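You operate a simulated robot arm through the tools that you are given. There is no shell and no other tool.

The job below is to be done with a simulated robot arm. You get a single attempt, and the scene is never put back.

JOB
Swap the black gear on the slotted shaft for the orange one.
Fine: rest the brass plate in its white holder, then lock the new gear with it in the slot; stand the black gear on the grey bench.

Only the result counts: the job must be done as asked and must still hold three seconds after the hand-in. Knocking over, shifting, dropping, spilling or breaking anything else fails it.

ROBOT AND FRAMES
A 7-joint arm with a two-finger gripper, fixed in place. Base frame: the origin is at the foot of the arm, x ahead of it, y to its left, z up. Lengths are in m, angles in degrees, forces in N, time in s.
With the tool pointing down near the work surface it reaches from about 0.3 to 0.74 m from the base axis. Its first joint turns from -166.0 to 166.0 degrees. Payload 2.94 kg.
The tool frame sits at the grasp point between the pads (the TCP): z along the fingers, y along the line on which they close. The tips reach 0.03 m beyond it. The gripper opens to 0.138 m. The gripper's body begins 0.109 m behind the TCP.
Orientation is that of the tool frame in the base frame, as a unit quaternion [x, y, z, w]. With the fingers straight down and closing along the base's y, the tool's x points along the base's -x, its y along +y and its z along -z.

CONTROLS
- The arm moves only by the tool step_arm. Its argument "targets" is a list of rows, each a list of 7 numbers: the shift along the base's x, y, z in cm, then the turn, a rotation vector about the base's x, y, z in degrees, then the opening, from 0 (shut) to 1 (fully open). In form: [[x, y, z, rx, ry, rz, jaw], ...]. A call has 1 to 20 rows; each row is the pose to reach, as a shift and turn from the pose commanded when the call began. A row lasts 0.2 s, in which the tool goes at most 0.05 m and 8.6 degrees; a call with a longer step from one row to the next is refused whole, and so is a gripper value outside its range. Where a pose cannot be reached the arm comes as near as it can. A force on the tool above 40 N (or 10 N above the force at the start of the call, whichever is more), or a blocked arm, ends the call early, and 0.2 s more pass. Each finger halts on what it meets, pressing with about 36 N; the grip force reading is that of the motor and also rises with nothing between the fingers. The clock runs only during rows and for 0.2 s after the last one: add rows that repeat a pose to give the fingers time. It gives the time, the measured TCP pose, the force on the tool (base axes), the opening and the grip force at its end, in the units of the frame above (readings bear some noise), with the torque about the TCP (base axes, N m) and any sound that the robot's microphone picked up, and new pictures: "pictures" is both (left out), scene, wrist or none.
- Cameras (640 x 400 px; columns grow to the right, rows downward): "scene" is fixed at [0.2158, 0.6541, 1.632]; the picture's right is [-0.75, -0.66, 0.00], its down [-0.55, 0.63, -0.55] and it looks along [0.36, -0.41, -0.83] (base axes); focal length 362 px, centre (320, 200). "wrist" rides on the gripper at [0.071, 0.019, -0.146] in the tool frame; the picture's right is [-0.26, 0.97, 0.00], its down [-0.85, -0.23, -0.48] and it looks along [-0.46, -0.12, 0.88] (tool axes); focal length 280 px, centre (320, 200). There is no depth. A picture from a camera that has moved, and an enlarged one, comes with that camera's place and axes in the base frame and with its lens. The place of the scene camera against the robot may be out by one fixed shift of up to 0.012 m in any direction.
- raise_lower(by): slides the trunk up (or, below 0, down) by that many m; the arm rides with it, the base frame stays. It gives what a move gives, with no picture.
- inspect(camera, box): a new picture of the part [left, top, right, bottom] of that camera's present view, enlarged. The clock stands still meanwhile.
- close_job(): hands the job in; it is judged then, once.

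Places have to be worked out from the pictures, the camera data and where the tool is seen. Open the gripper and draw the arm clear of the work before you hand the job in, unless the task says otherwise.

The tools are called after "Request:" as a command line: name --pt "numbers of a row" for each row, then --argument value for the rest, lists and objects as JSON in quotes. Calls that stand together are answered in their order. step_arm: Moves the arm, as the interface text tells. Its arguments: {"type":"object","properties":{"targets":{"type":"array"},"pictures":{"type":"string","enum":["both","scene","wrist","none"]}},"required":["targets"]} The other tools are called the same way: raise_lower (by) slides the trunk up or down; inspect (camera, box) takes an enlarged picture of a part of a camera's view; close_job () hands the job in.

At the start:

```text
time: 0.0
position: [0.4001, 0.135, 1.1794]
tool_rot: [0.0, 1.0, 0.001, 0.0]
contact_force: [0.4, -0.3, -0.4]
ft_torque: [0.04, 0.0, 0.01]
finger_gap: 0.138
gripper_force: 0.0
trunk travel left (down, up): [-0.425, 0.029]
```

scene: 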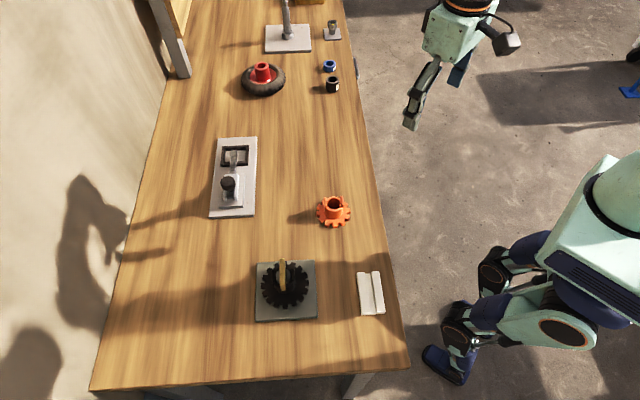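
wrist: 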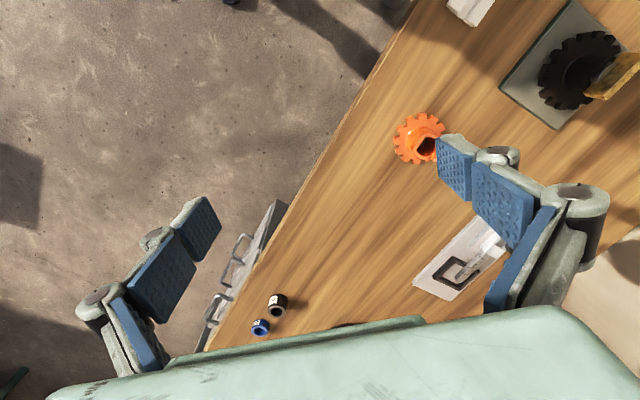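

I start by looking closely at the work: the black gear on its shaft with the brass plate, the white holder, and the orange gear.

Request:
inspect --camera "scene" --box '[230, 180, 410, 340]'

Request:
inspect --camera "wrist" --box '[380, 0, 640, 180]'

Request:
inspect --camera "scene" --box '[180, 0, 380, 240]'

```text
2.50 times, centred on (320, 260) of scene
camera zoom: at [0.2158, 0.6541, 1.632], right [-0.75, -0.66, 0.0], down [-0.55, 0.63, -0.55], along [0.36, -0.41, -0.83], focal length 906 px, centre (320, 50)
```

zoom: 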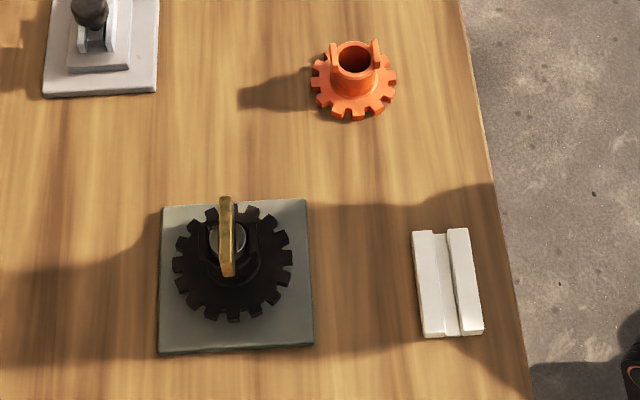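

```text
2.22 times, centred on (510, 90) of wrist
camera zoom: at [0.3292, 0.1539, 1.324], right [0.26, 0.97, 0.0], down [0.85, -0.23, 0.48], along [0.46, -0.12, -0.88], focal length 623 px, centre (-102, 444)
```

zoom: 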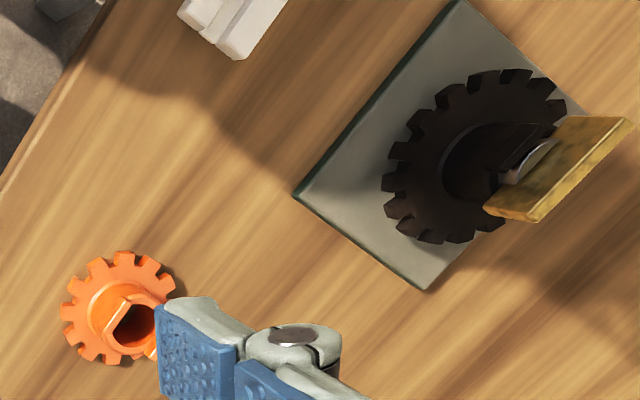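

```text
1.67 times, centred on (280, 120) of scene
camera zoom: at [0.2158, 0.6541, 1.632], right [-0.75, -0.66, 0.0], down [-0.55, 0.63, -0.55], along [0.36, -0.41, -0.83], focal length 604 px, centre (387, 333)
```

zoom: 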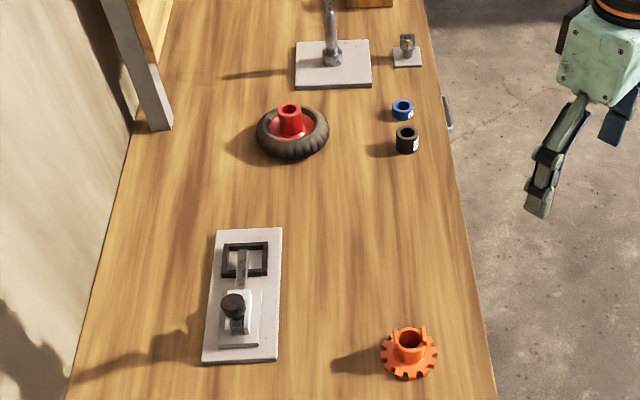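

Triangulating, I put the orange gear near (0.50, 0.28), the black gear on its shaft near (0.455, 0.50), the white holder near (0.305, 0.38), and the table top around z 0.84. I'm moving the wrist camera over for a close view, staying high.

Request:
step_arm --pt "-1.5 4 0 0 0 0 1" --pt "-3 8 0 0 0 0 1" --pt "-4.5 12 0 0 0 0 1" --pt "-6 16 0 0 0 0 1" --pt "-7.5 20 0 0 0 0 1" --pt "-9 24 0 0 0 0 1" --pt "-10 28 0 0 0 0 1" --pt "-10 32 0 0 0 0 1" --pt "-10 36 0 0 0 0 1" --pt "-10 36 0 0 0 0 1"

```text
time: 2.2
position: [0.2989, 0.4946, 1.179]
tool_rot: [-0.001, 1.0, 0.0, 0.0]
contact_force: [0.0, 0.2, 0.0]
ft_torque: [-0.03, -0.02, 0.0]
finger_gap: 0.1382
gripper_force: 0.2
trunk travel left (down, up): [-0.425, 0.029]
camera wrist: at [0.228, 0.5145, 1.3247], right [0.26, 0.96, 0.0], down [0.85, -0.23, 0.48], along [0.46, -0.12, -0.88], focal length 280 px, centre (320, 200)
```

scene: 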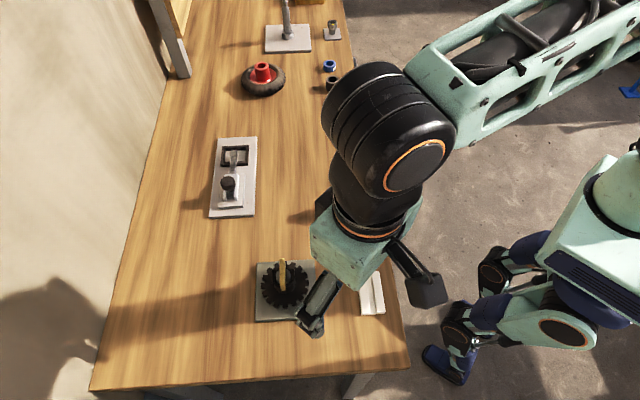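
wrist: 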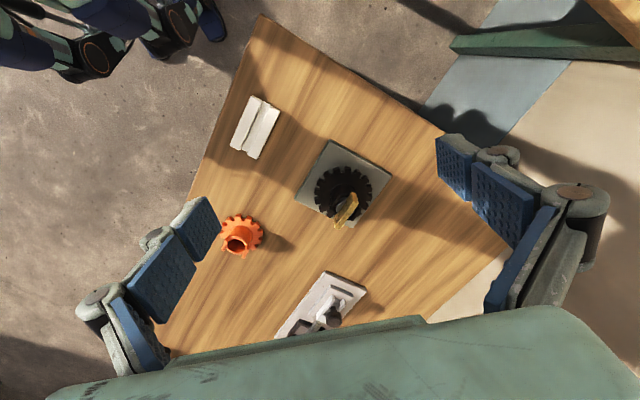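

Good view. Enlarging the shaft, the orange gear and the holder.

Request:
inspect --camera "wrist" --box '[285, 125, 405, 245]'

Request:
inspect --camera "wrist" --box '[200, 80, 300, 270]'

Request:
inspect --camera "wrist" --box '[380, 0, 640, 160]'

Request:
inspect --camera "scene" --box '[240, 240, 340, 340]'

```text
3.33 times, centred on (345, 185) of wrist
camera zoom: at [0.228, 0.5145, 1.3247], right [0.26, 0.96, 0.0], down [0.85, -0.23, 0.48], along [0.46, -0.12, -0.88], focal length 935 px, centre (237, 250)
```

zoom: 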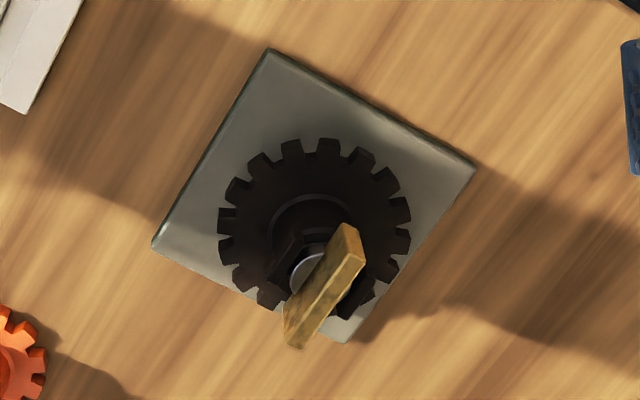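

```text
2.11 times, centred on (250, 175) of wrist
camera zoom: at [0.228, 0.5145, 1.3247], right [0.26, 0.96, 0.0], down [0.85, -0.23, 0.48], along [0.46, -0.12, -0.88], focal length 590 px, centre (467, 253)
```

zoom: 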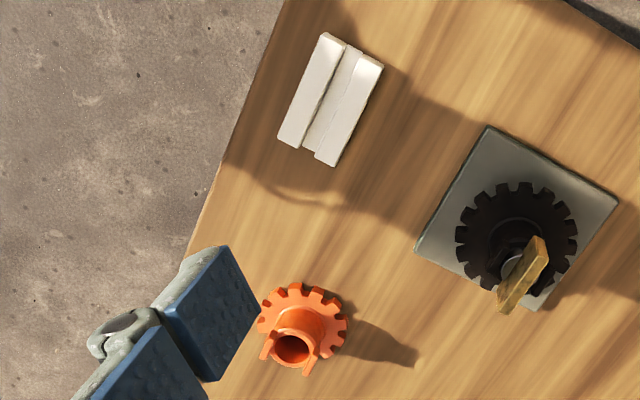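

```text
2.46 times, centred on (510, 80) of wrist
camera zoom: at [0.228, 0.5145, 1.3247], right [0.26, 0.96, 0.0], down [0.85, -0.23, 0.48], along [0.46, -0.12, -0.88], focal length 690 px, centre (-148, 495)
```

zoom: 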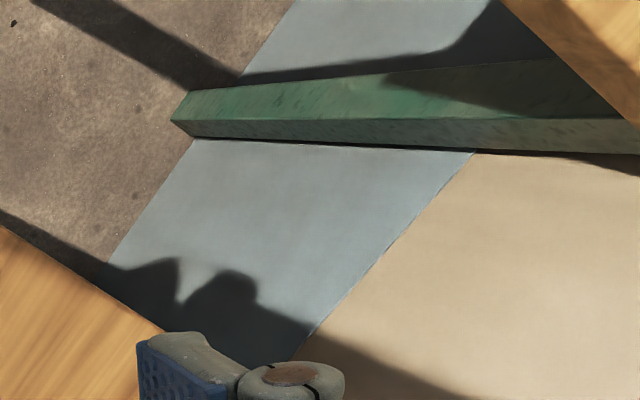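

```text
4.00 times, centred on (290, 290) of scene
camera zoom: at [0.2158, 0.6541, 1.632], right [-0.75, -0.66, 0.0], down [-0.55, 0.63, -0.55], along [0.36, -0.41, -0.83], focal length 1450 px, centre (440, -160)
```

zoom: 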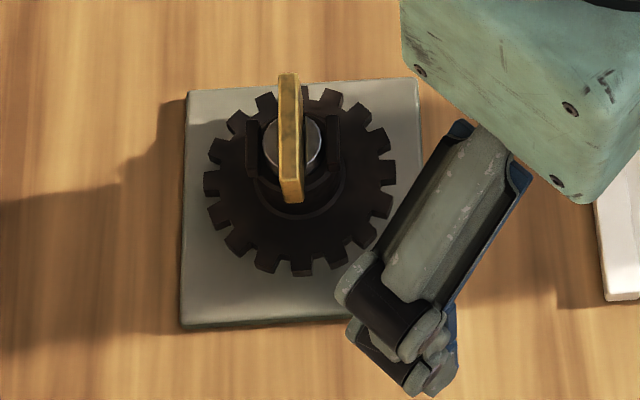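

The brass plate stands upright in the shaft's slot, between two lugs of the black gear's hub. I don't see an obvious grey bench apart from the wooden table, so I swing the wrist camera round the robot's right side to look for one.

Request:
step_arm --pt "1.5 -4.3 0 0 0 -3 1" --pt "3 -8.6 0 0 0 -6 1" --pt "4.5 -12.9 0 0 0 -10 1" --pt "6 -17.2 0 0 0 -14 1" --pt "7.5 -21.5 0 0 0 -18 1" --pt "9 -25.8 0 0 0 -22 1" --pt "10 -30 0 0 0 -26 1" --pt "10 -34.5 0 0 0 -31 1" --pt "10 -39 0 0 0 -36 1" --pt "10 -43.5 0 0 0 -41 1" --pt "10 -48 0 0 0 -46 1" --pt "10 -52.5 0 0 0 -52 1" --pt "10 -57 0 0 0 -58 1" --pt "10 -61.5 0 0 0 -64 1" --pt "10 -66 0 0 0 -70 1" --pt "8 -70 0 0 0 -76 1" --pt "6 -74 0 0 0 -82 1" --pt "4 -78 0 0 0 -88 1" --pt "2 -82 0 0 0 -94 1" --pt "0 -86 0 0 0 -100 1"

```text
time: 6.4
position: [0.2973, -0.3648, 1.1787]
tool_rot: [0.766, 0.642, 0.001, -0.001]
contact_force: [-0.1, -0.2, 0.7]
ft_torque: [0.01, 0.02, -0.01]
finger_gap: 0.138
gripper_force: 0.1
trunk travel left (down, up): [-0.425, 0.029]
camera wrist: at [0.3301, -0.2994, 1.3237], right [0.9, -0.43, 0.0], down [-0.38, -0.8, 0.47], along [-0.2, -0.43, -0.88], focal length 280 px, centre (320, 200)
```

scene: 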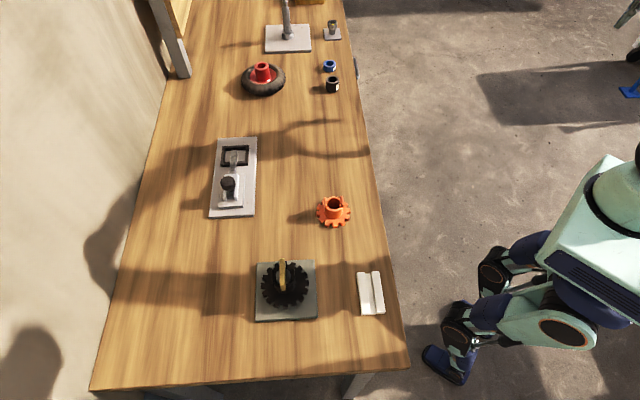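
wrist: 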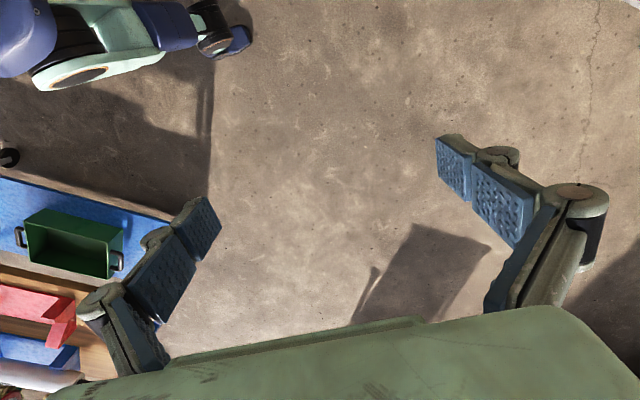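

There is a trolley or rack behind to the right. I swing further round to see it.

Request:
step_arm --pt "-4 -2 0 0 0 -7 1" --pt "-8 -4 0 0 0 -14 1" --pt "-12 -5 0 0 0 -21 1" --pt "-16 -6 0 0 0 -28 1" --pt "-20 -7 0 0 0 -35 1" --pt "-24 -7 0 0 0 -42 1" --pt "-28 -7 0 0 0 -49 1" --pt "-32 -7 0 0 0 -56 1" --pt "-36 -7 0 0 0 -63 1" --pt "-40 -6 0 0 0 -70 1" --pictures "wrist"

```text
time: 8.6
position: [-0.1019, -0.4245, 1.1797]
tool_rot: [0.996, 0.086, 0.0, 0.0]
contact_force: [-0.1, -0.5, -0.3]
ft_torque: [-0.01, -0.01, -0.01]
finger_gap: 0.1381
gripper_force: 0.1
trunk travel left (down, up): [-0.425, 0.029]
camera wrist: at [-0.0276, -0.4311, 1.324], right [-0.09, -1.0, 0.0], down [-0.88, 0.08, 0.48], along [-0.47, 0.04, -0.88], focal length 280 px, centre (320, 200)
```

wrist: 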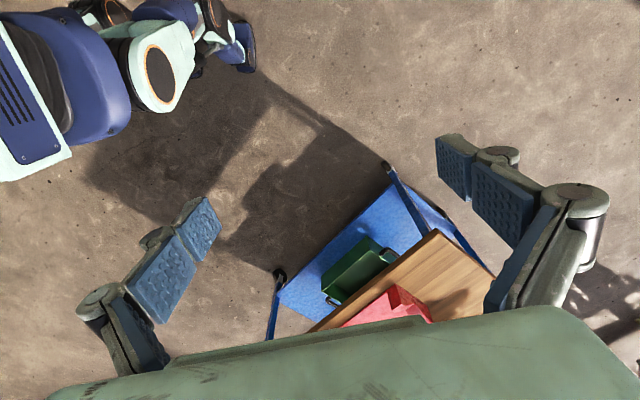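

That is a blue trolley with bins, not a grey bench. I go back round the front to check the robot's left and rear-left side, which no picture has covered yet.

Request:
step_arm --pt "4 -1 0 0 0 8 1" --pt "8 -1 0 0 0 16 1" --pt "12 -1 0 0 0 24 1" --pt "16 -1 0 0 0 32 1" --pt "20 -1 0 0 0 40 1" --pt "24 0 0 0 0 48 1" --pt "28 1 0 0 0 56 1" --pt "32 2 0 0 0 64 1" --pt "36 4 0 0 0 72 1" --pt "40 6.5 0 0 0 80 1" --pt "43 10.5 0 0 0 88 1" --pt "46 14.5 0 0 0 96 1" --pt "48 19 0 0 0 104 1" --pt "49 23.8 0 0 0 112 1" --pt "50 28.5 0 0 0 120 1" --pt "50 33 0 0 0 128 1" --pt "50 37.5 0 0 0 136 1" --pt "50 42 0 0 0 144 1" --pt "50 46.5 0 0 0 152 1" --pt "50 51 0 0 0 160 1" --pictures "wrist"

Request:
step_arm --pt "0 4.5 0 0 0 8 1" --pt "-1 9 0 0 0 16 1" --pt "-2 13.5 0 0 0 24 1" --pt "-4 18 0 0 0 32 1" --pt "-6 22.5 0 0 0 40 1" --pt "-9 26 0 0 0 48 1" --pt "-13 29 0 0 0 56 1" --pt "-17 31 0 0 0 64 1" --pt "-21 33 0 0 0 72 1" --pt "-25 35 0 0 0 80 1" --pt "-29 36 0 0 0 86 1" --pt "-33 37 0 0 0 92 1" --pt "-37 37 0 0 0 98 1" --pt "-41 37 0 0 0 104 1" --pictures "wrist"

```text
time: 12.8
position: [0.4009, 0.0859, 1.1799]
tool_rot: [0.086, 0.996, -0.001, 0.0]
contact_force: [-0.1, -0.5, -0.2]
ft_torque: [-0.01, -0.01, -0.04]
finger_gap: 0.1381
gripper_force: 0.0
trunk travel left (down, up): [-0.425, 0.029]
camera wrist: at [0.3346, 0.1164, 1.3249], right [0.42, 0.91, 0.0], down [0.8, -0.37, 0.48], along [0.43, -0.2, -0.88], focal length 280 px, centre (320, 200)
```

wrist: 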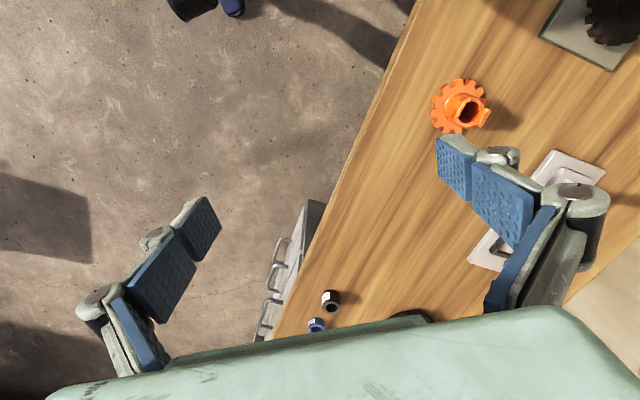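

```text
time: 15.8
position: [-0.0116, 0.4549, 1.1796]
tool_rot: [0.732, -0.681, 0.0, 0.0]
contact_force: [0.8, 0.4, 0.3]
ft_torque: [-0.02, 0.02, -0.03]
finger_gap: 0.1377
gripper_force: 0.1
trunk travel left (down, up): [-0.425, 0.029]
camera wrist: at [-0.0255, 0.3833, 1.3243], right [-0.98, 0.19, 0.0], down [0.17, 0.86, 0.48], along [0.09, 0.47, -0.88], focal length 280 px, centre (320, 200)
```

wrist: 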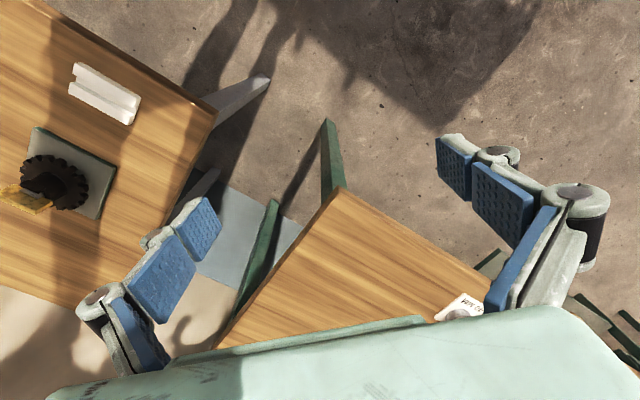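

A second table with a green frame stands to the left, so "the grey bench" looks like the grey-framed worktable the shaft is on. I check this in enlarged views.

Request:
inspect --camera "wrist" --box '[200, 60, 500, 340]'

Request:
inspect --camera "wrist" --box '[0, 30, 290, 230]'

```text
1.43 times, centred on (350, 200) of wrist
camera zoom: at [-0.0255, 0.3833, 1.3243], right [-0.98, 0.19, 0.0], down [0.17, 0.86, 0.48], along [0.09, 0.47, -0.88], focal length 401 px, centre (277, 200)
```

zoom: 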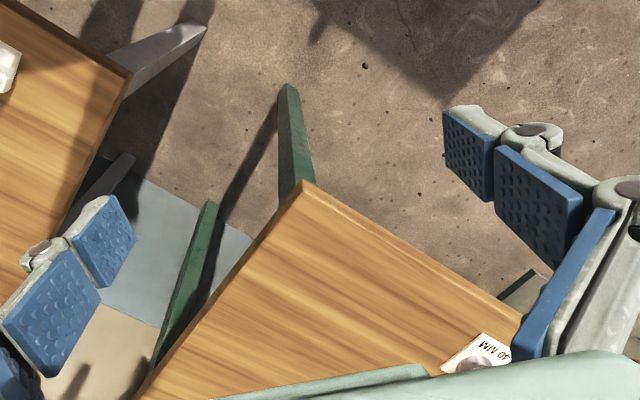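

```text
2.00 times, centred on (145, 130) of wrist
camera zoom: at [-0.0255, 0.3833, 1.3243], right [-0.98, 0.19, 0.0], down [0.17, 0.86, 0.48], along [0.09, 0.47, -0.88], focal length 561 px, centre (670, 340)
```

zoom: 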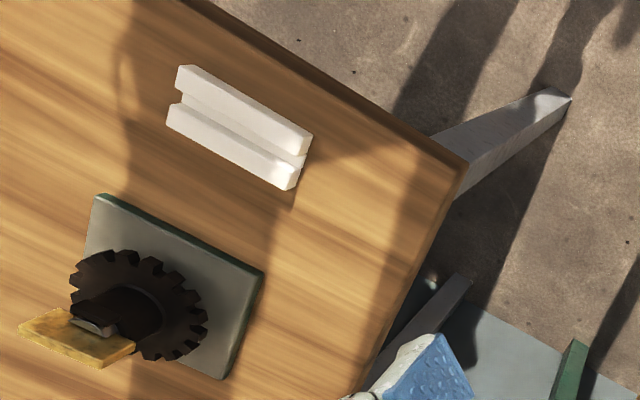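

The worktable has grey legs and the neighbouring one has a green frame, so the grey bench is the worktable. I take one look at what lies on the green table, in case another orange gear is there.

Request:
step_arm --pt "-3 3 0 0 0 4 1" --pt "-6 6 0 0 0 8 1" --pt "-9 9 0 0 0 12 1" --pt "-12 12 0 0 0 16 1" --pt "-14 15 0 0 0 20 1" --pt "-14 15 0 0 0 20 1" --pictures "wrist"

```text
time: 17.2
position: [-0.1501, 0.6066, 1.1785]
tool_rot: [0.839, -0.543, 0.0, -0.001]
contact_force: [0.3, 0.5, 0.0]
ft_torque: [0.01, 0.03, 0.04]
finger_gap: 0.1379
gripper_force: 0.1
trunk travel left (down, up): [-0.425, 0.029]
camera wrist: at [-0.1384, 0.5325, 1.3237], right [-0.99, -0.15, 0.0], down [-0.14, 0.87, 0.48], along [-0.07, 0.47, -0.88], focal length 280 px, centre (320, 200)
```

wrist: 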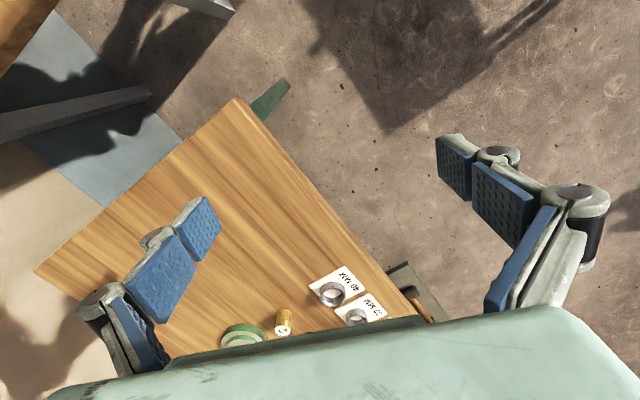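

That table only has rings and other unrelated items. I return to hover above the shaft with the fingers' closing line across the brass plate (tool yaw about 131°), to measure it.

Request:
step_arm --pt "4 -0.7 0 0 0 1 1" --pt "8 -1.4 0 0 0 2 1" --pt "12 -2.1 0 0 0 4 1" --pt "16 -2.8 0 0 0 5 1" --pt "20 -3.5 0 0 0 6 1" --pt "24 -4.2 0 0 0 7 1" --pt "28 -4.9 0 0 0 8 1" --pt "32 -5.6 0 0 0 10 1" --pt "36 -6.4 0 0 0 11 1" --pt "40 -7.1 0 0 0 12 1" --pt "44 -7.8 0 0 0 13 1" --pt "48 -8.5 0 0 0 14 1" --pt "52 -9.2 0 0 0 15 1" --pt "56 -10 0 0 0 16 1" --pt "60.5 -10.6 0 0 0 17 1" --pt "60.5 -10.6 -4 0 0 17 1" --pt "60.5 -10.6 -8 0 0 17 1" --pt "60.5 -10.6 -8 0 0 17 1"

```text
time: 21.0
position: [0.4549, 0.4992, 1.0986]
tool_rot: [0.91, -0.415, 0.0, 0.0]
contact_force: [1.2, 0.0, 0.7]
ft_torque: [0.01, -0.02, 0.01]
finger_gap: 0.138
gripper_force: 0.1
trunk travel left (down, up): [-0.425, 0.029]
camera wrist: at [0.4866, 0.4329, 1.2436], right [-0.9, -0.44, 0.0], down [-0.38, 0.79, 0.48], along [-0.21, 0.43, -0.88], focal length 280 px, centre (320, 200)
```

scene: 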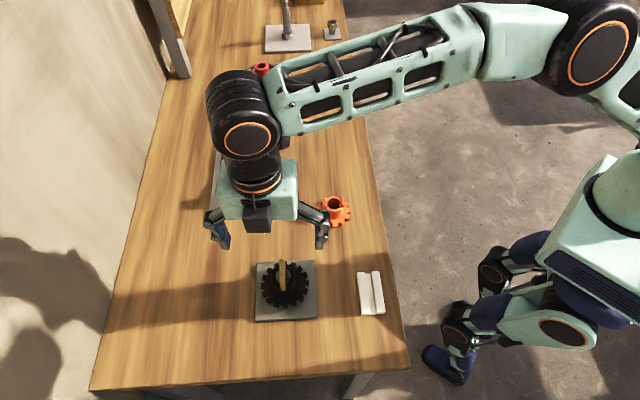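
wrist: 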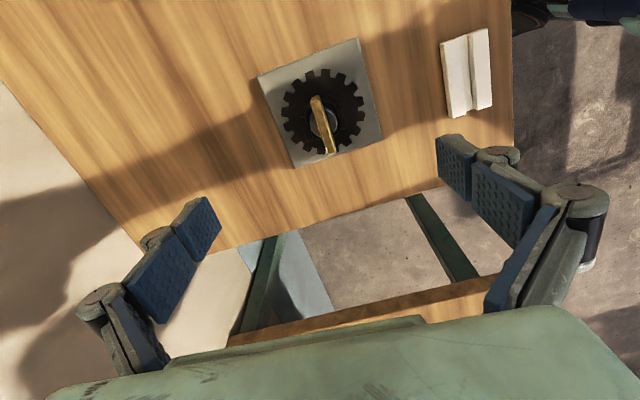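

The hover is nearly right over the shaft. I enlarge the shaft, plate and holder.

Request:
inspect --camera "wrist" --box '[255, 35, 385, 170]'

Request:
inspect --camera "wrist" --box '[420, 20, 510, 130]'

Request:
inspect --camera "scene" --box '[245, 245, 325, 325]'

Request:
inspect --camera "scene" --box '[350, 260, 390, 325]'

Request:
inspect --camera "scene" --box '[305, 185, 360, 235]'

```text
2.96 times, centred on (320, 102) of wrist
camera zoom: at [0.4866, 0.4329, 1.2436], right [-0.9, -0.44, 0.0], down [-0.38, 0.79, 0.48], along [-0.21, 0.43, -0.88], focal length 831 px, centre (320, 489)
```

zoom: 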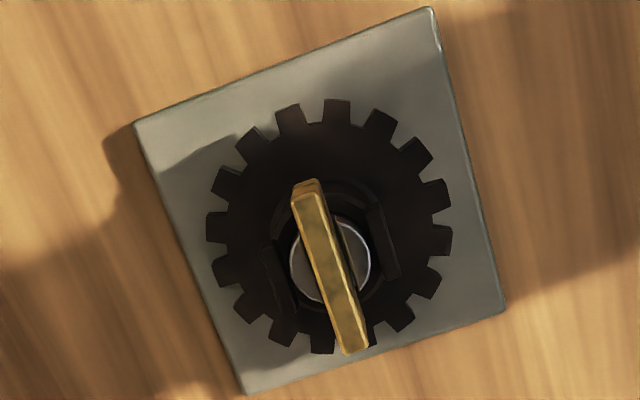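

```text
3.64 times, centred on (465, 75) of wrist
camera zoom: at [0.4866, 0.4329, 1.2436], right [-0.9, -0.44, 0.0], down [-0.38, 0.79, 0.48], along [-0.21, 0.43, -0.88], focal length 1020 px, centre (-207, 654)
```

zoom: 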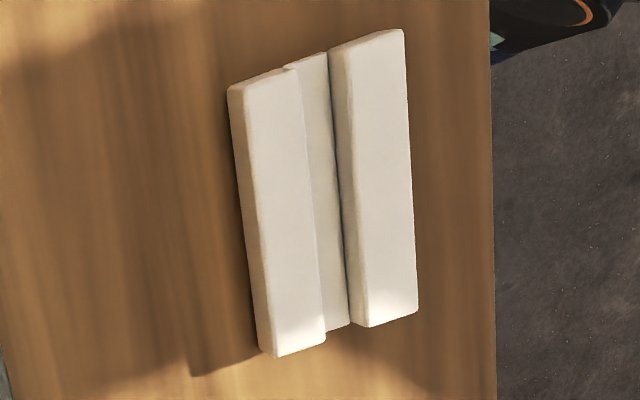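

```text
5.00 times, centred on (285, 285) of scene
camera zoom: at [0.2158, 0.6541, 1.632], right [-0.75, -0.66, 0.0], down [-0.55, 0.63, -0.55], along [0.36, -0.41, -0.83], focal length 1812 px, centre (495, -225)
```

zoom: 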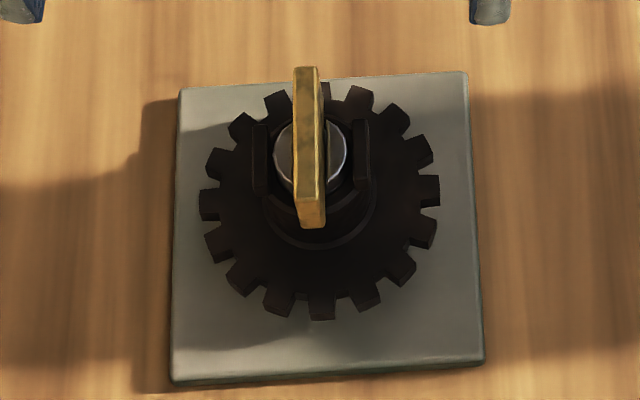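

```text
6.15 times, centred on (370, 292) of scene
camera zoom: at [0.2158, 0.6541, 1.632], right [-0.75, -0.66, 0.0], down [-0.55, 0.63, -0.55], along [0.36, -0.41, -0.83], focal length 2230 px, centre (12, -369)
```

zoom: 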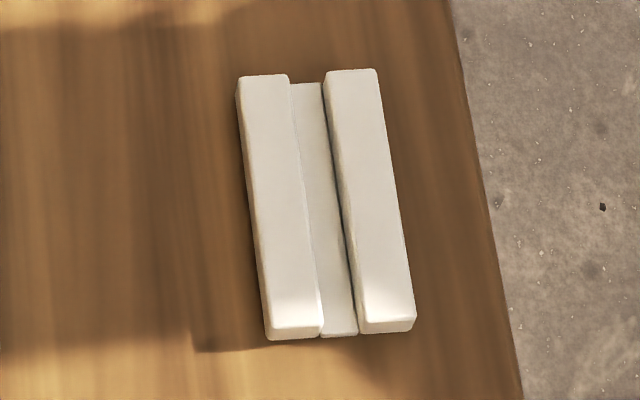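

```text
8.00 times, centred on (332, 210) of scene
camera zoom: at [0.2158, 0.6541, 1.632], right [-0.75, -0.66, 0.0], down [-0.55, 0.63, -0.55], along [0.36, -0.41, -0.83], focal length 2899 px, centre (220, 120)
```

zoom: 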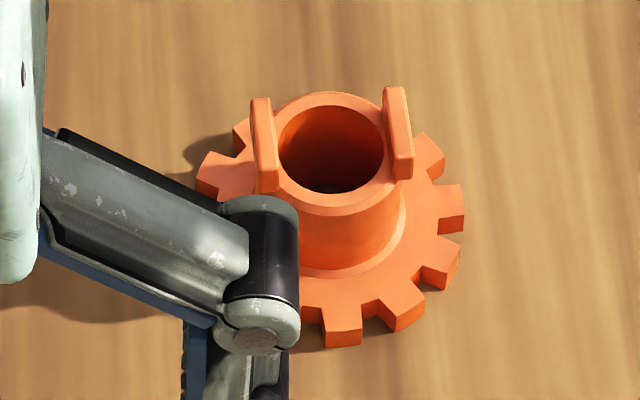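

I enlarge more on the plate and hub to get the edges.

Request:
inspect --camera "wrist" --box '[295, 85, 355, 160]'

Request:
inspect --camera "scene" --box '[265, 250, 305, 300]'

```text
5.33 times, centred on (325, 122) of wrist
camera zoom: at [0.4866, 0.4329, 1.2436], right [-0.9, -0.44, 0.0], down [-0.38, 0.79, 0.48], along [-0.21, 0.43, -0.88], focal length 1495 px, centre (293, 613)
```

zoom: 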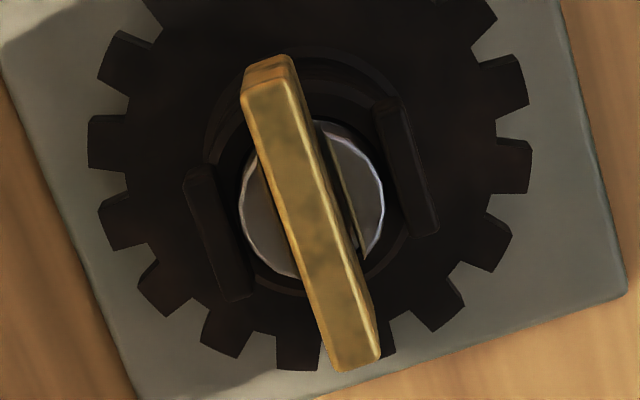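

```text
8.00 times, centred on (285, 275) of scene
camera zoom: at [0.2158, 0.6541, 1.632], right [-0.75, -0.66, 0.0], down [-0.55, 0.63, -0.55], along [0.36, -0.41, -0.83], focal length 2899 px, centre (600, -400)
```

zoom: 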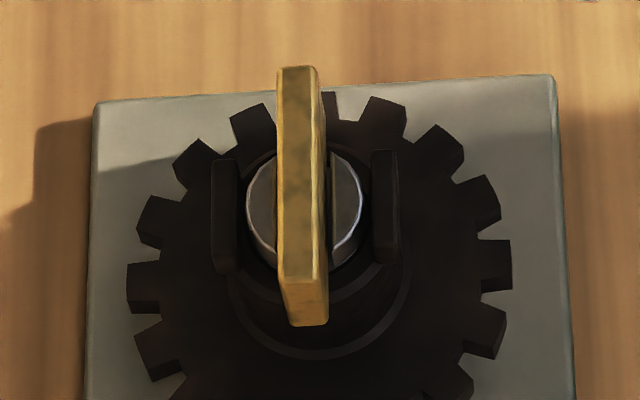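

From the wrist and scene views the plate's top comes out near z 0.957 and centred about (0.452, 0.495). To triangulate with the wrist camera alone, I shift back and lower for a second, more oblique view.

Request:
step_arm --pt "2.6 -3 -1 0 0 0 1" --pt "5.2 -6 -3 0 0 0 1" --pt "5.2 -6 -5 0 0 0 1" --pt "5.2 -6 -5 0 0 0 1" --pictures "wrist"

Request:
inspect --camera "wrist" --box '[250, 60, 400, 210]'

Request:
inspect --camera "wrist" --box '[290, 120, 360, 200]'

Request:
inspect --camera "wrist" --box '[420, 40, 530, 140]'

```text
time: 22.0
position: [0.5057, 0.4384, 1.0482]
tool_rot: [0.91, -0.415, 0.0, 0.0]
contact_force: [0.6, -0.1, 0.3]
ft_torque: [-0.02, -0.01, 0.03]
finger_gap: 0.1377
gripper_force: 0.0
trunk travel left (down, up): [-0.425, 0.029]
camera wrist: at [0.5386, 0.3722, 1.1931], right [-0.9, -0.44, 0.0], down [-0.38, 0.79, 0.48], along [-0.21, 0.43, -0.88], focal length 280 px, centre (320, 200)
```

wrist: 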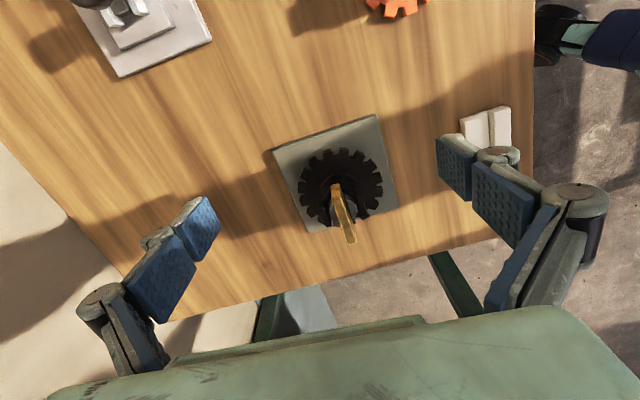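

```text
2.67 times, centred on (325, 135) of wrist
camera zoom: at [0.5386, 0.3722, 1.1931], right [-0.9, -0.44, 0.0], down [-0.38, 0.79, 0.48], along [-0.21, 0.43, -0.88], focal length 748 px, centre (307, 373)
```

zoom: 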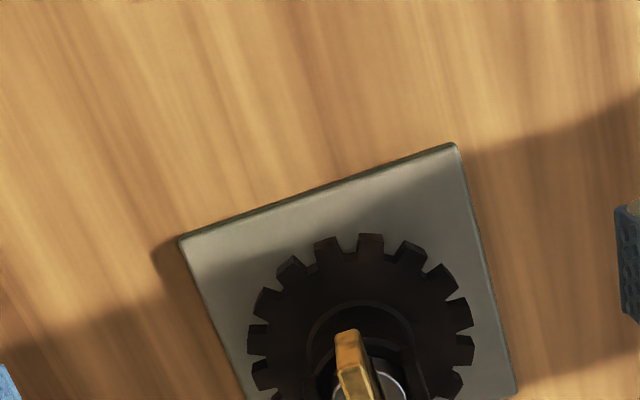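

```text
5.00 times, centred on (325, 160) of wrist
camera zoom: at [0.5386, 0.3722, 1.1931], right [-0.9, -0.44, 0.0], down [-0.38, 0.79, 0.48], along [-0.21, 0.43, -0.88], focal length 1402 px, centre (295, 400)
```

zoom: 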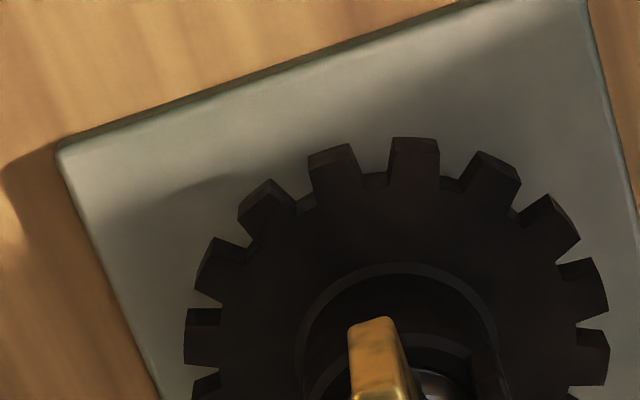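

```text
4.00 times, centred on (475, 90) of wrist
camera zoom: at [0.5386, 0.3722, 1.1931], right [-0.9, -0.44, 0.0], down [-0.38, 0.79, 0.48], along [-0.21, 0.43, -0.88], focal length 1122 px, centre (-300, 640)
```

zoom: 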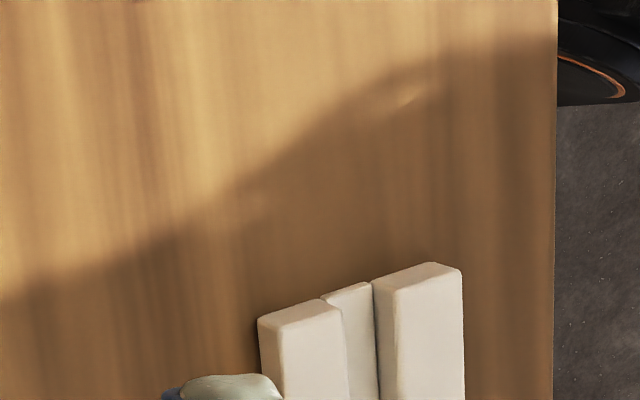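

I aim the enlargements lower, at the plate and the holder themselves.

Request:
inspect --camera "wrist" --box '[300, 170, 380, 250]'

Request:
inspect --camera "wrist" --box '[265, 110, 405, 250]'

Request:
inspect --camera "wrist" --box '[440, 90, 530, 180]'

```text
5.00 times, centred on (340, 210) of wrist
camera zoom: at [0.5386, 0.3722, 1.1931], right [-0.9, -0.44, 0.0], down [-0.38, 0.79, 0.48], along [-0.21, 0.43, -0.88], focal length 1402 px, centre (220, 150)
```

zoom: 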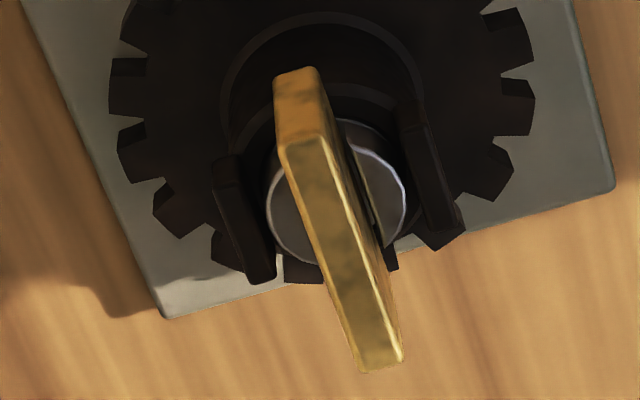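

```text
2.86 times, centred on (335, 180) of wrist
camera zoom: at [0.5386, 0.3722, 1.1931], right [-0.9, -0.44, 0.0], down [-0.38, 0.79, 0.48], along [-0.21, 0.43, -0.88], focal length 801 px, centre (277, 257)
```

zoom: 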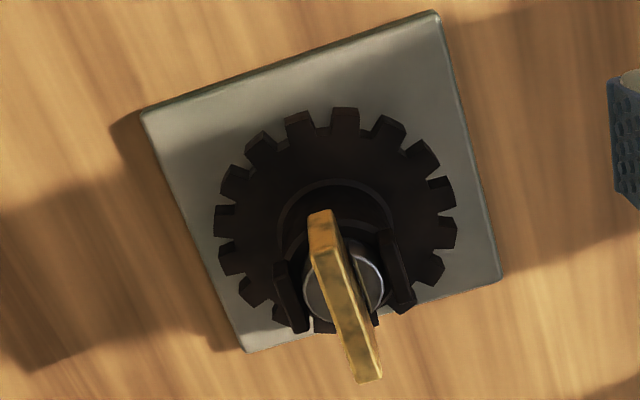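

```text
4.44 times, centred on (485, 135) of wrist
camera zoom: at [0.5386, 0.3722, 1.1931], right [-0.9, -0.44, 0.0], down [-0.38, 0.79, 0.48], along [-0.21, 0.43, -0.88], focal length 1246 px, centre (-413, 489)
```

zoom: 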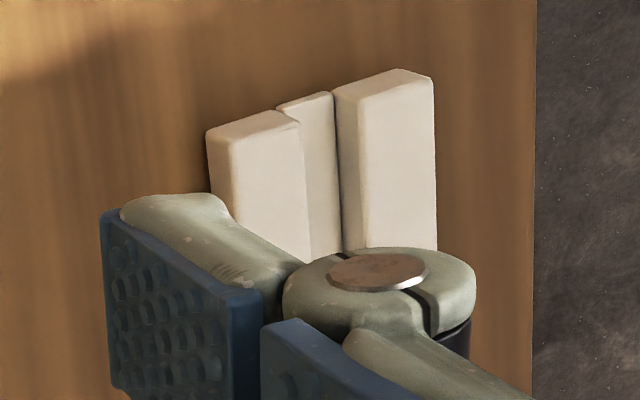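

Two wrist views agree. The plate top is at z≈0.967, centre (0.453, 0.494), about 54×32×8 mm, lying along 134°. The shaft top is at z≈0.94, lug tops ≈0.936, and the grey base plate's top ≈0.867, centred on the shaft. Next I hover over the holder to measure it.

Request:
step_arm --pt "-4 -1.2 0 0 0 1 1" --pt "-8 -2.4 0 0 0 2 1" --pt "-12 -3.6 0 0 0 3 1" --pt "-16 -4.8 0 0 0 3 1" --pt "-20 -5.8 0 0 0 3 1" --pt "-20 -5.8 0 0 0 3 1" --pictures "wrist"

Request:
inspect --camera "wrist" --box '[265, 70, 375, 170]'

Request:
step_arm --pt "2.1 -2.2 -1 0 0 0 1" --pt "4.2 -4.3 -3 0 0 0 1" --pt "5.2 -5.3 -5 0 0 0 1" --pt "5.2 -5.3 -5 0 0 0 1" --pictures "wrist"

Request:
inspect --camera "wrist" --box '[265, 120, 395, 240]'

```text
time: 23.4
position: [0.3074, 0.381, 1.0472]
tool_rot: [0.921, -0.391, 0.0, 0.0]
contact_force: [0.5, -0.2, 0.9]
ft_torque: [0.02, -0.02, 0.0]
finger_gap: 0.1379
gripper_force: 0.1
trunk travel left (down, up): [-0.425, 0.029]
camera wrist: at [0.3431, 0.3163, 1.1926], right [-0.88, -0.48, 0.0], down [-0.42, 0.77, 0.48], along [-0.23, 0.42, -0.88], focal length 280 px, centre (320, 200)
```

wrist: 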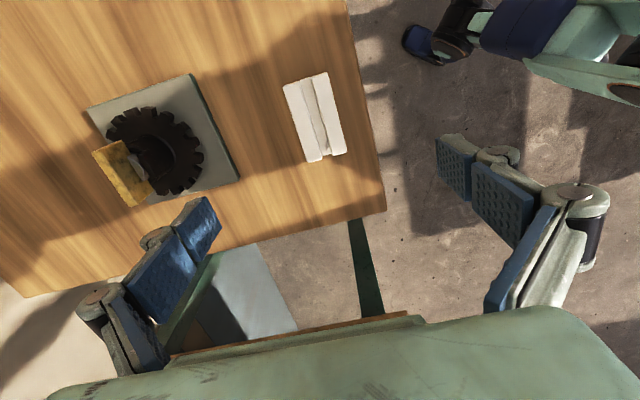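

```text
4.00 times, centred on (320, 120) of wrist
camera zoom: at [0.3431, 0.3163, 1.1926], right [-0.88, -0.48, 0.0], down [-0.42, 0.77, 0.48], along [-0.23, 0.42, -0.88], focal length 1122 px, centre (320, 520)
```

zoom: 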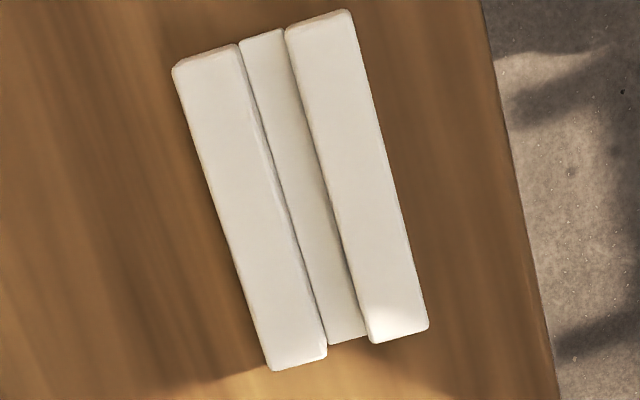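

```text
time: 24.4
position: [0.3591, 0.3284, 0.9986]
tool_rot: [0.921, -0.391, 0.0, 0.0]
contact_force: [-0.9, 0.7, 1.5]
ft_torque: [-0.01, -0.01, -0.01]
finger_gap: 0.1378
gripper_force: 0.0
trunk travel left (down, up): [-0.425, 0.029]
camera wrist: at [0.3949, 0.2633, 1.1444], right [-0.88, -0.48, 0.0], down [-0.42, 0.77, 0.48], along [-0.23, 0.42, -0.88], focal length 280 px, centre (320, 200)
```

wrist: 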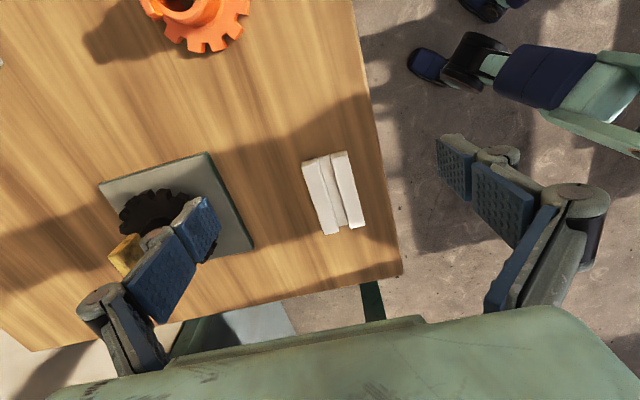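

```text
3.33 times, centred on (330, 180) of wrist
camera zoom: at [0.3949, 0.2633, 1.1444], right [-0.88, -0.48, 0.0], down [-0.42, 0.77, 0.48], along [-0.23, 0.42, -0.88], focal length 935 px, centre (287, 267)
```

zoom: 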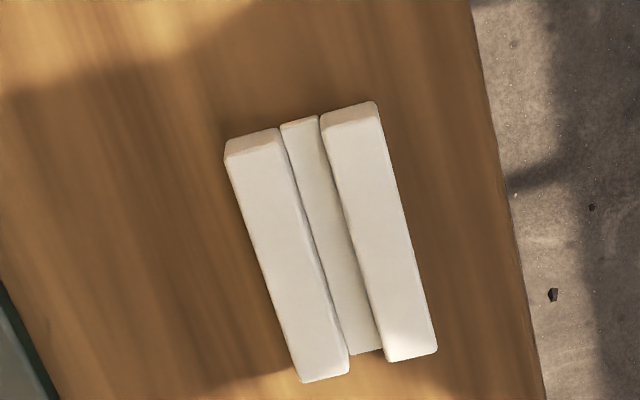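

The holder's groove comes out at centre (0.310, 0.381), along 134.3°, about 13 mm wide, with rail tops at z≈0.875 and the floor ≈0.862. I move above the brass plate with the gripper half closed for a check before gripping.

Request:
step_arm --pt "0 0 4 0 0 0 0.8" --pt "1.9 3.3 5 0 0 0 0.6" --pt "3.8 6.6 5 0 0 0 0.4" --pt "5.7 10 5 0 0 0 0.4" --pt "7.6 13.3 5 0 0 0 0.4" --pt "9.37 16.6 5 0 0 0 0.4" --pt "9.37 16.6 3 0 0 0 0.4" --pt "9.37 16.6 3 0 0 0 0.4"

Request:
inspect --camera "wrist" --box '[250, 100, 400, 240]'

```text
time: 26.2
position: [0.453, 0.4943, 1.029]
tool_rot: [0.92, -0.391, 0.0, 0.0]
contact_force: [0.4, -0.4, 0.0]
ft_torque: [0.02, -0.05, -0.01]
finger_gap: 0.0554
gripper_force: 0.1
trunk travel left (down, up): [-0.425, 0.029]
camera wrist: at [0.4881, 0.4302, 1.1745], right [-0.88, -0.48, 0.0], down [-0.42, 0.77, 0.48], along [-0.23, 0.42, -0.88], focal length 280 px, centre (320, 200)
```

scene: 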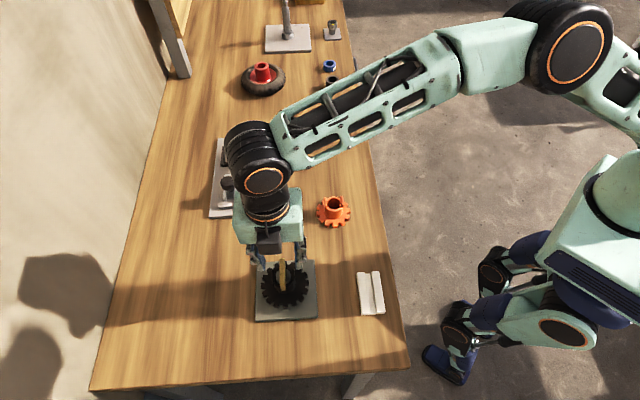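
wrist: 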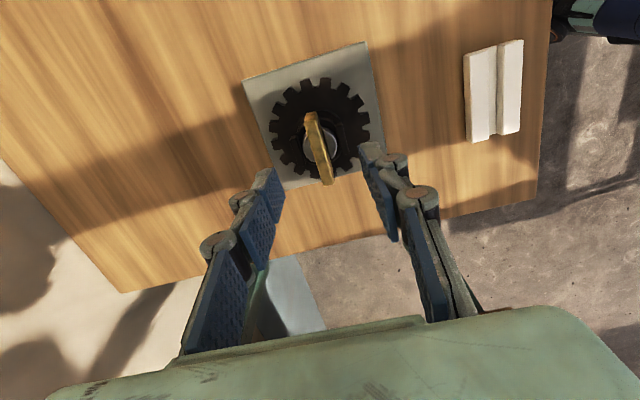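

```text
2.86 times, centred on (325, 170) of wrist
camera zoom: at [0.4881, 0.4302, 1.1745], right [-0.88, -0.48, 0.0], down [-0.42, 0.77, 0.48], along [-0.23, 0.42, -0.88], focal length 801 px, centre (306, 286)
```

zoom: 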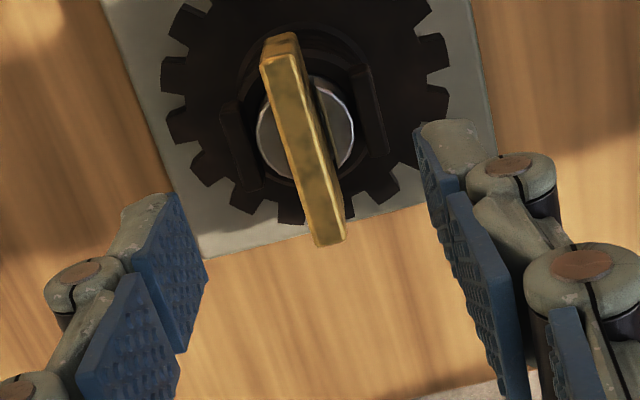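

The plate is centred within a millimetre of the TCP. I descend so the tips overlap about 13 mm of the plate, staying above the lugs, and close.

Request:
step_arm --pt "0 0 -2 0 0 0 0.4" --pt "0 -0.05 -4 0 0 0 0.4" --pt "0 -0.05 -4.6 0 0 0 0.4" --pt "0 -0.05 -4.6 0 0 0 0.2" --pt "0 -0.05 -4.6 0 0 0 0.1" --pt "0 -0.05 -4.6 0 0 0 0" --pt "0 -0.05 -4.6 0 0 0 0" --pt "0 -0.05 -4.6 0 0 0 0"

Request:
inspect --camera "wrist" --box '[250, 100, 400, 240]'

```text
time: 28.0
position: [0.4523, 0.4951, 0.9827]
tool_rot: [0.921, -0.391, 0.0, -0.001]
contact_force: [0.1, 0.2, -0.1]
ft_torque: [0.02, 0.01, 0.01]
finger_gap: 0.0095
gripper_force: 35.7
trunk travel left (down, up): [-0.425, 0.029]
camera wrist: at [0.4887, 0.4295, 1.128], right [-0.88, -0.48, 0.0], down [-0.42, 0.77, 0.48], along [-0.23, 0.42, -0.88], focal length 280 px, centre (320, 200)
```

scene: 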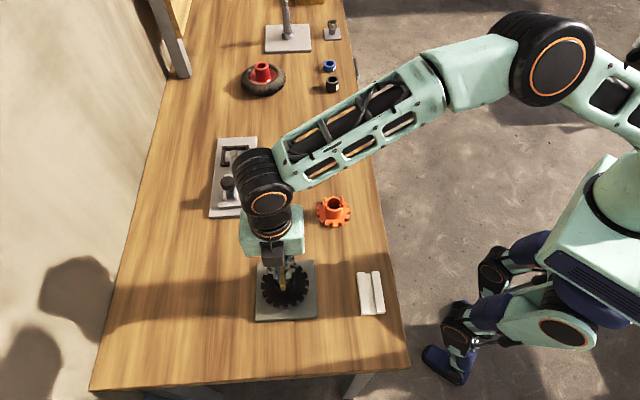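
wrist: 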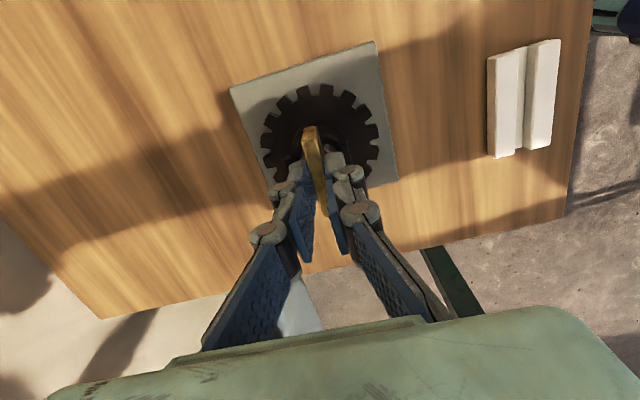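

```text
2.86 times, centred on (325, 170) of wrist
camera zoom: at [0.4887, 0.4295, 1.128], right [-0.88, -0.48, 0.0], down [-0.42, 0.77, 0.48], along [-0.23, 0.42, -0.88], focal length 801 px, centre (306, 286)
```

zoom: 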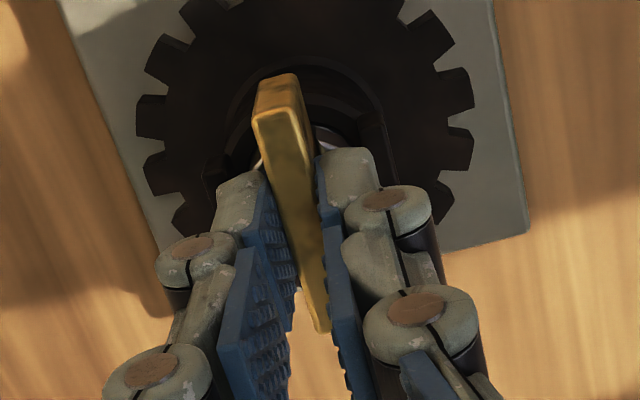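

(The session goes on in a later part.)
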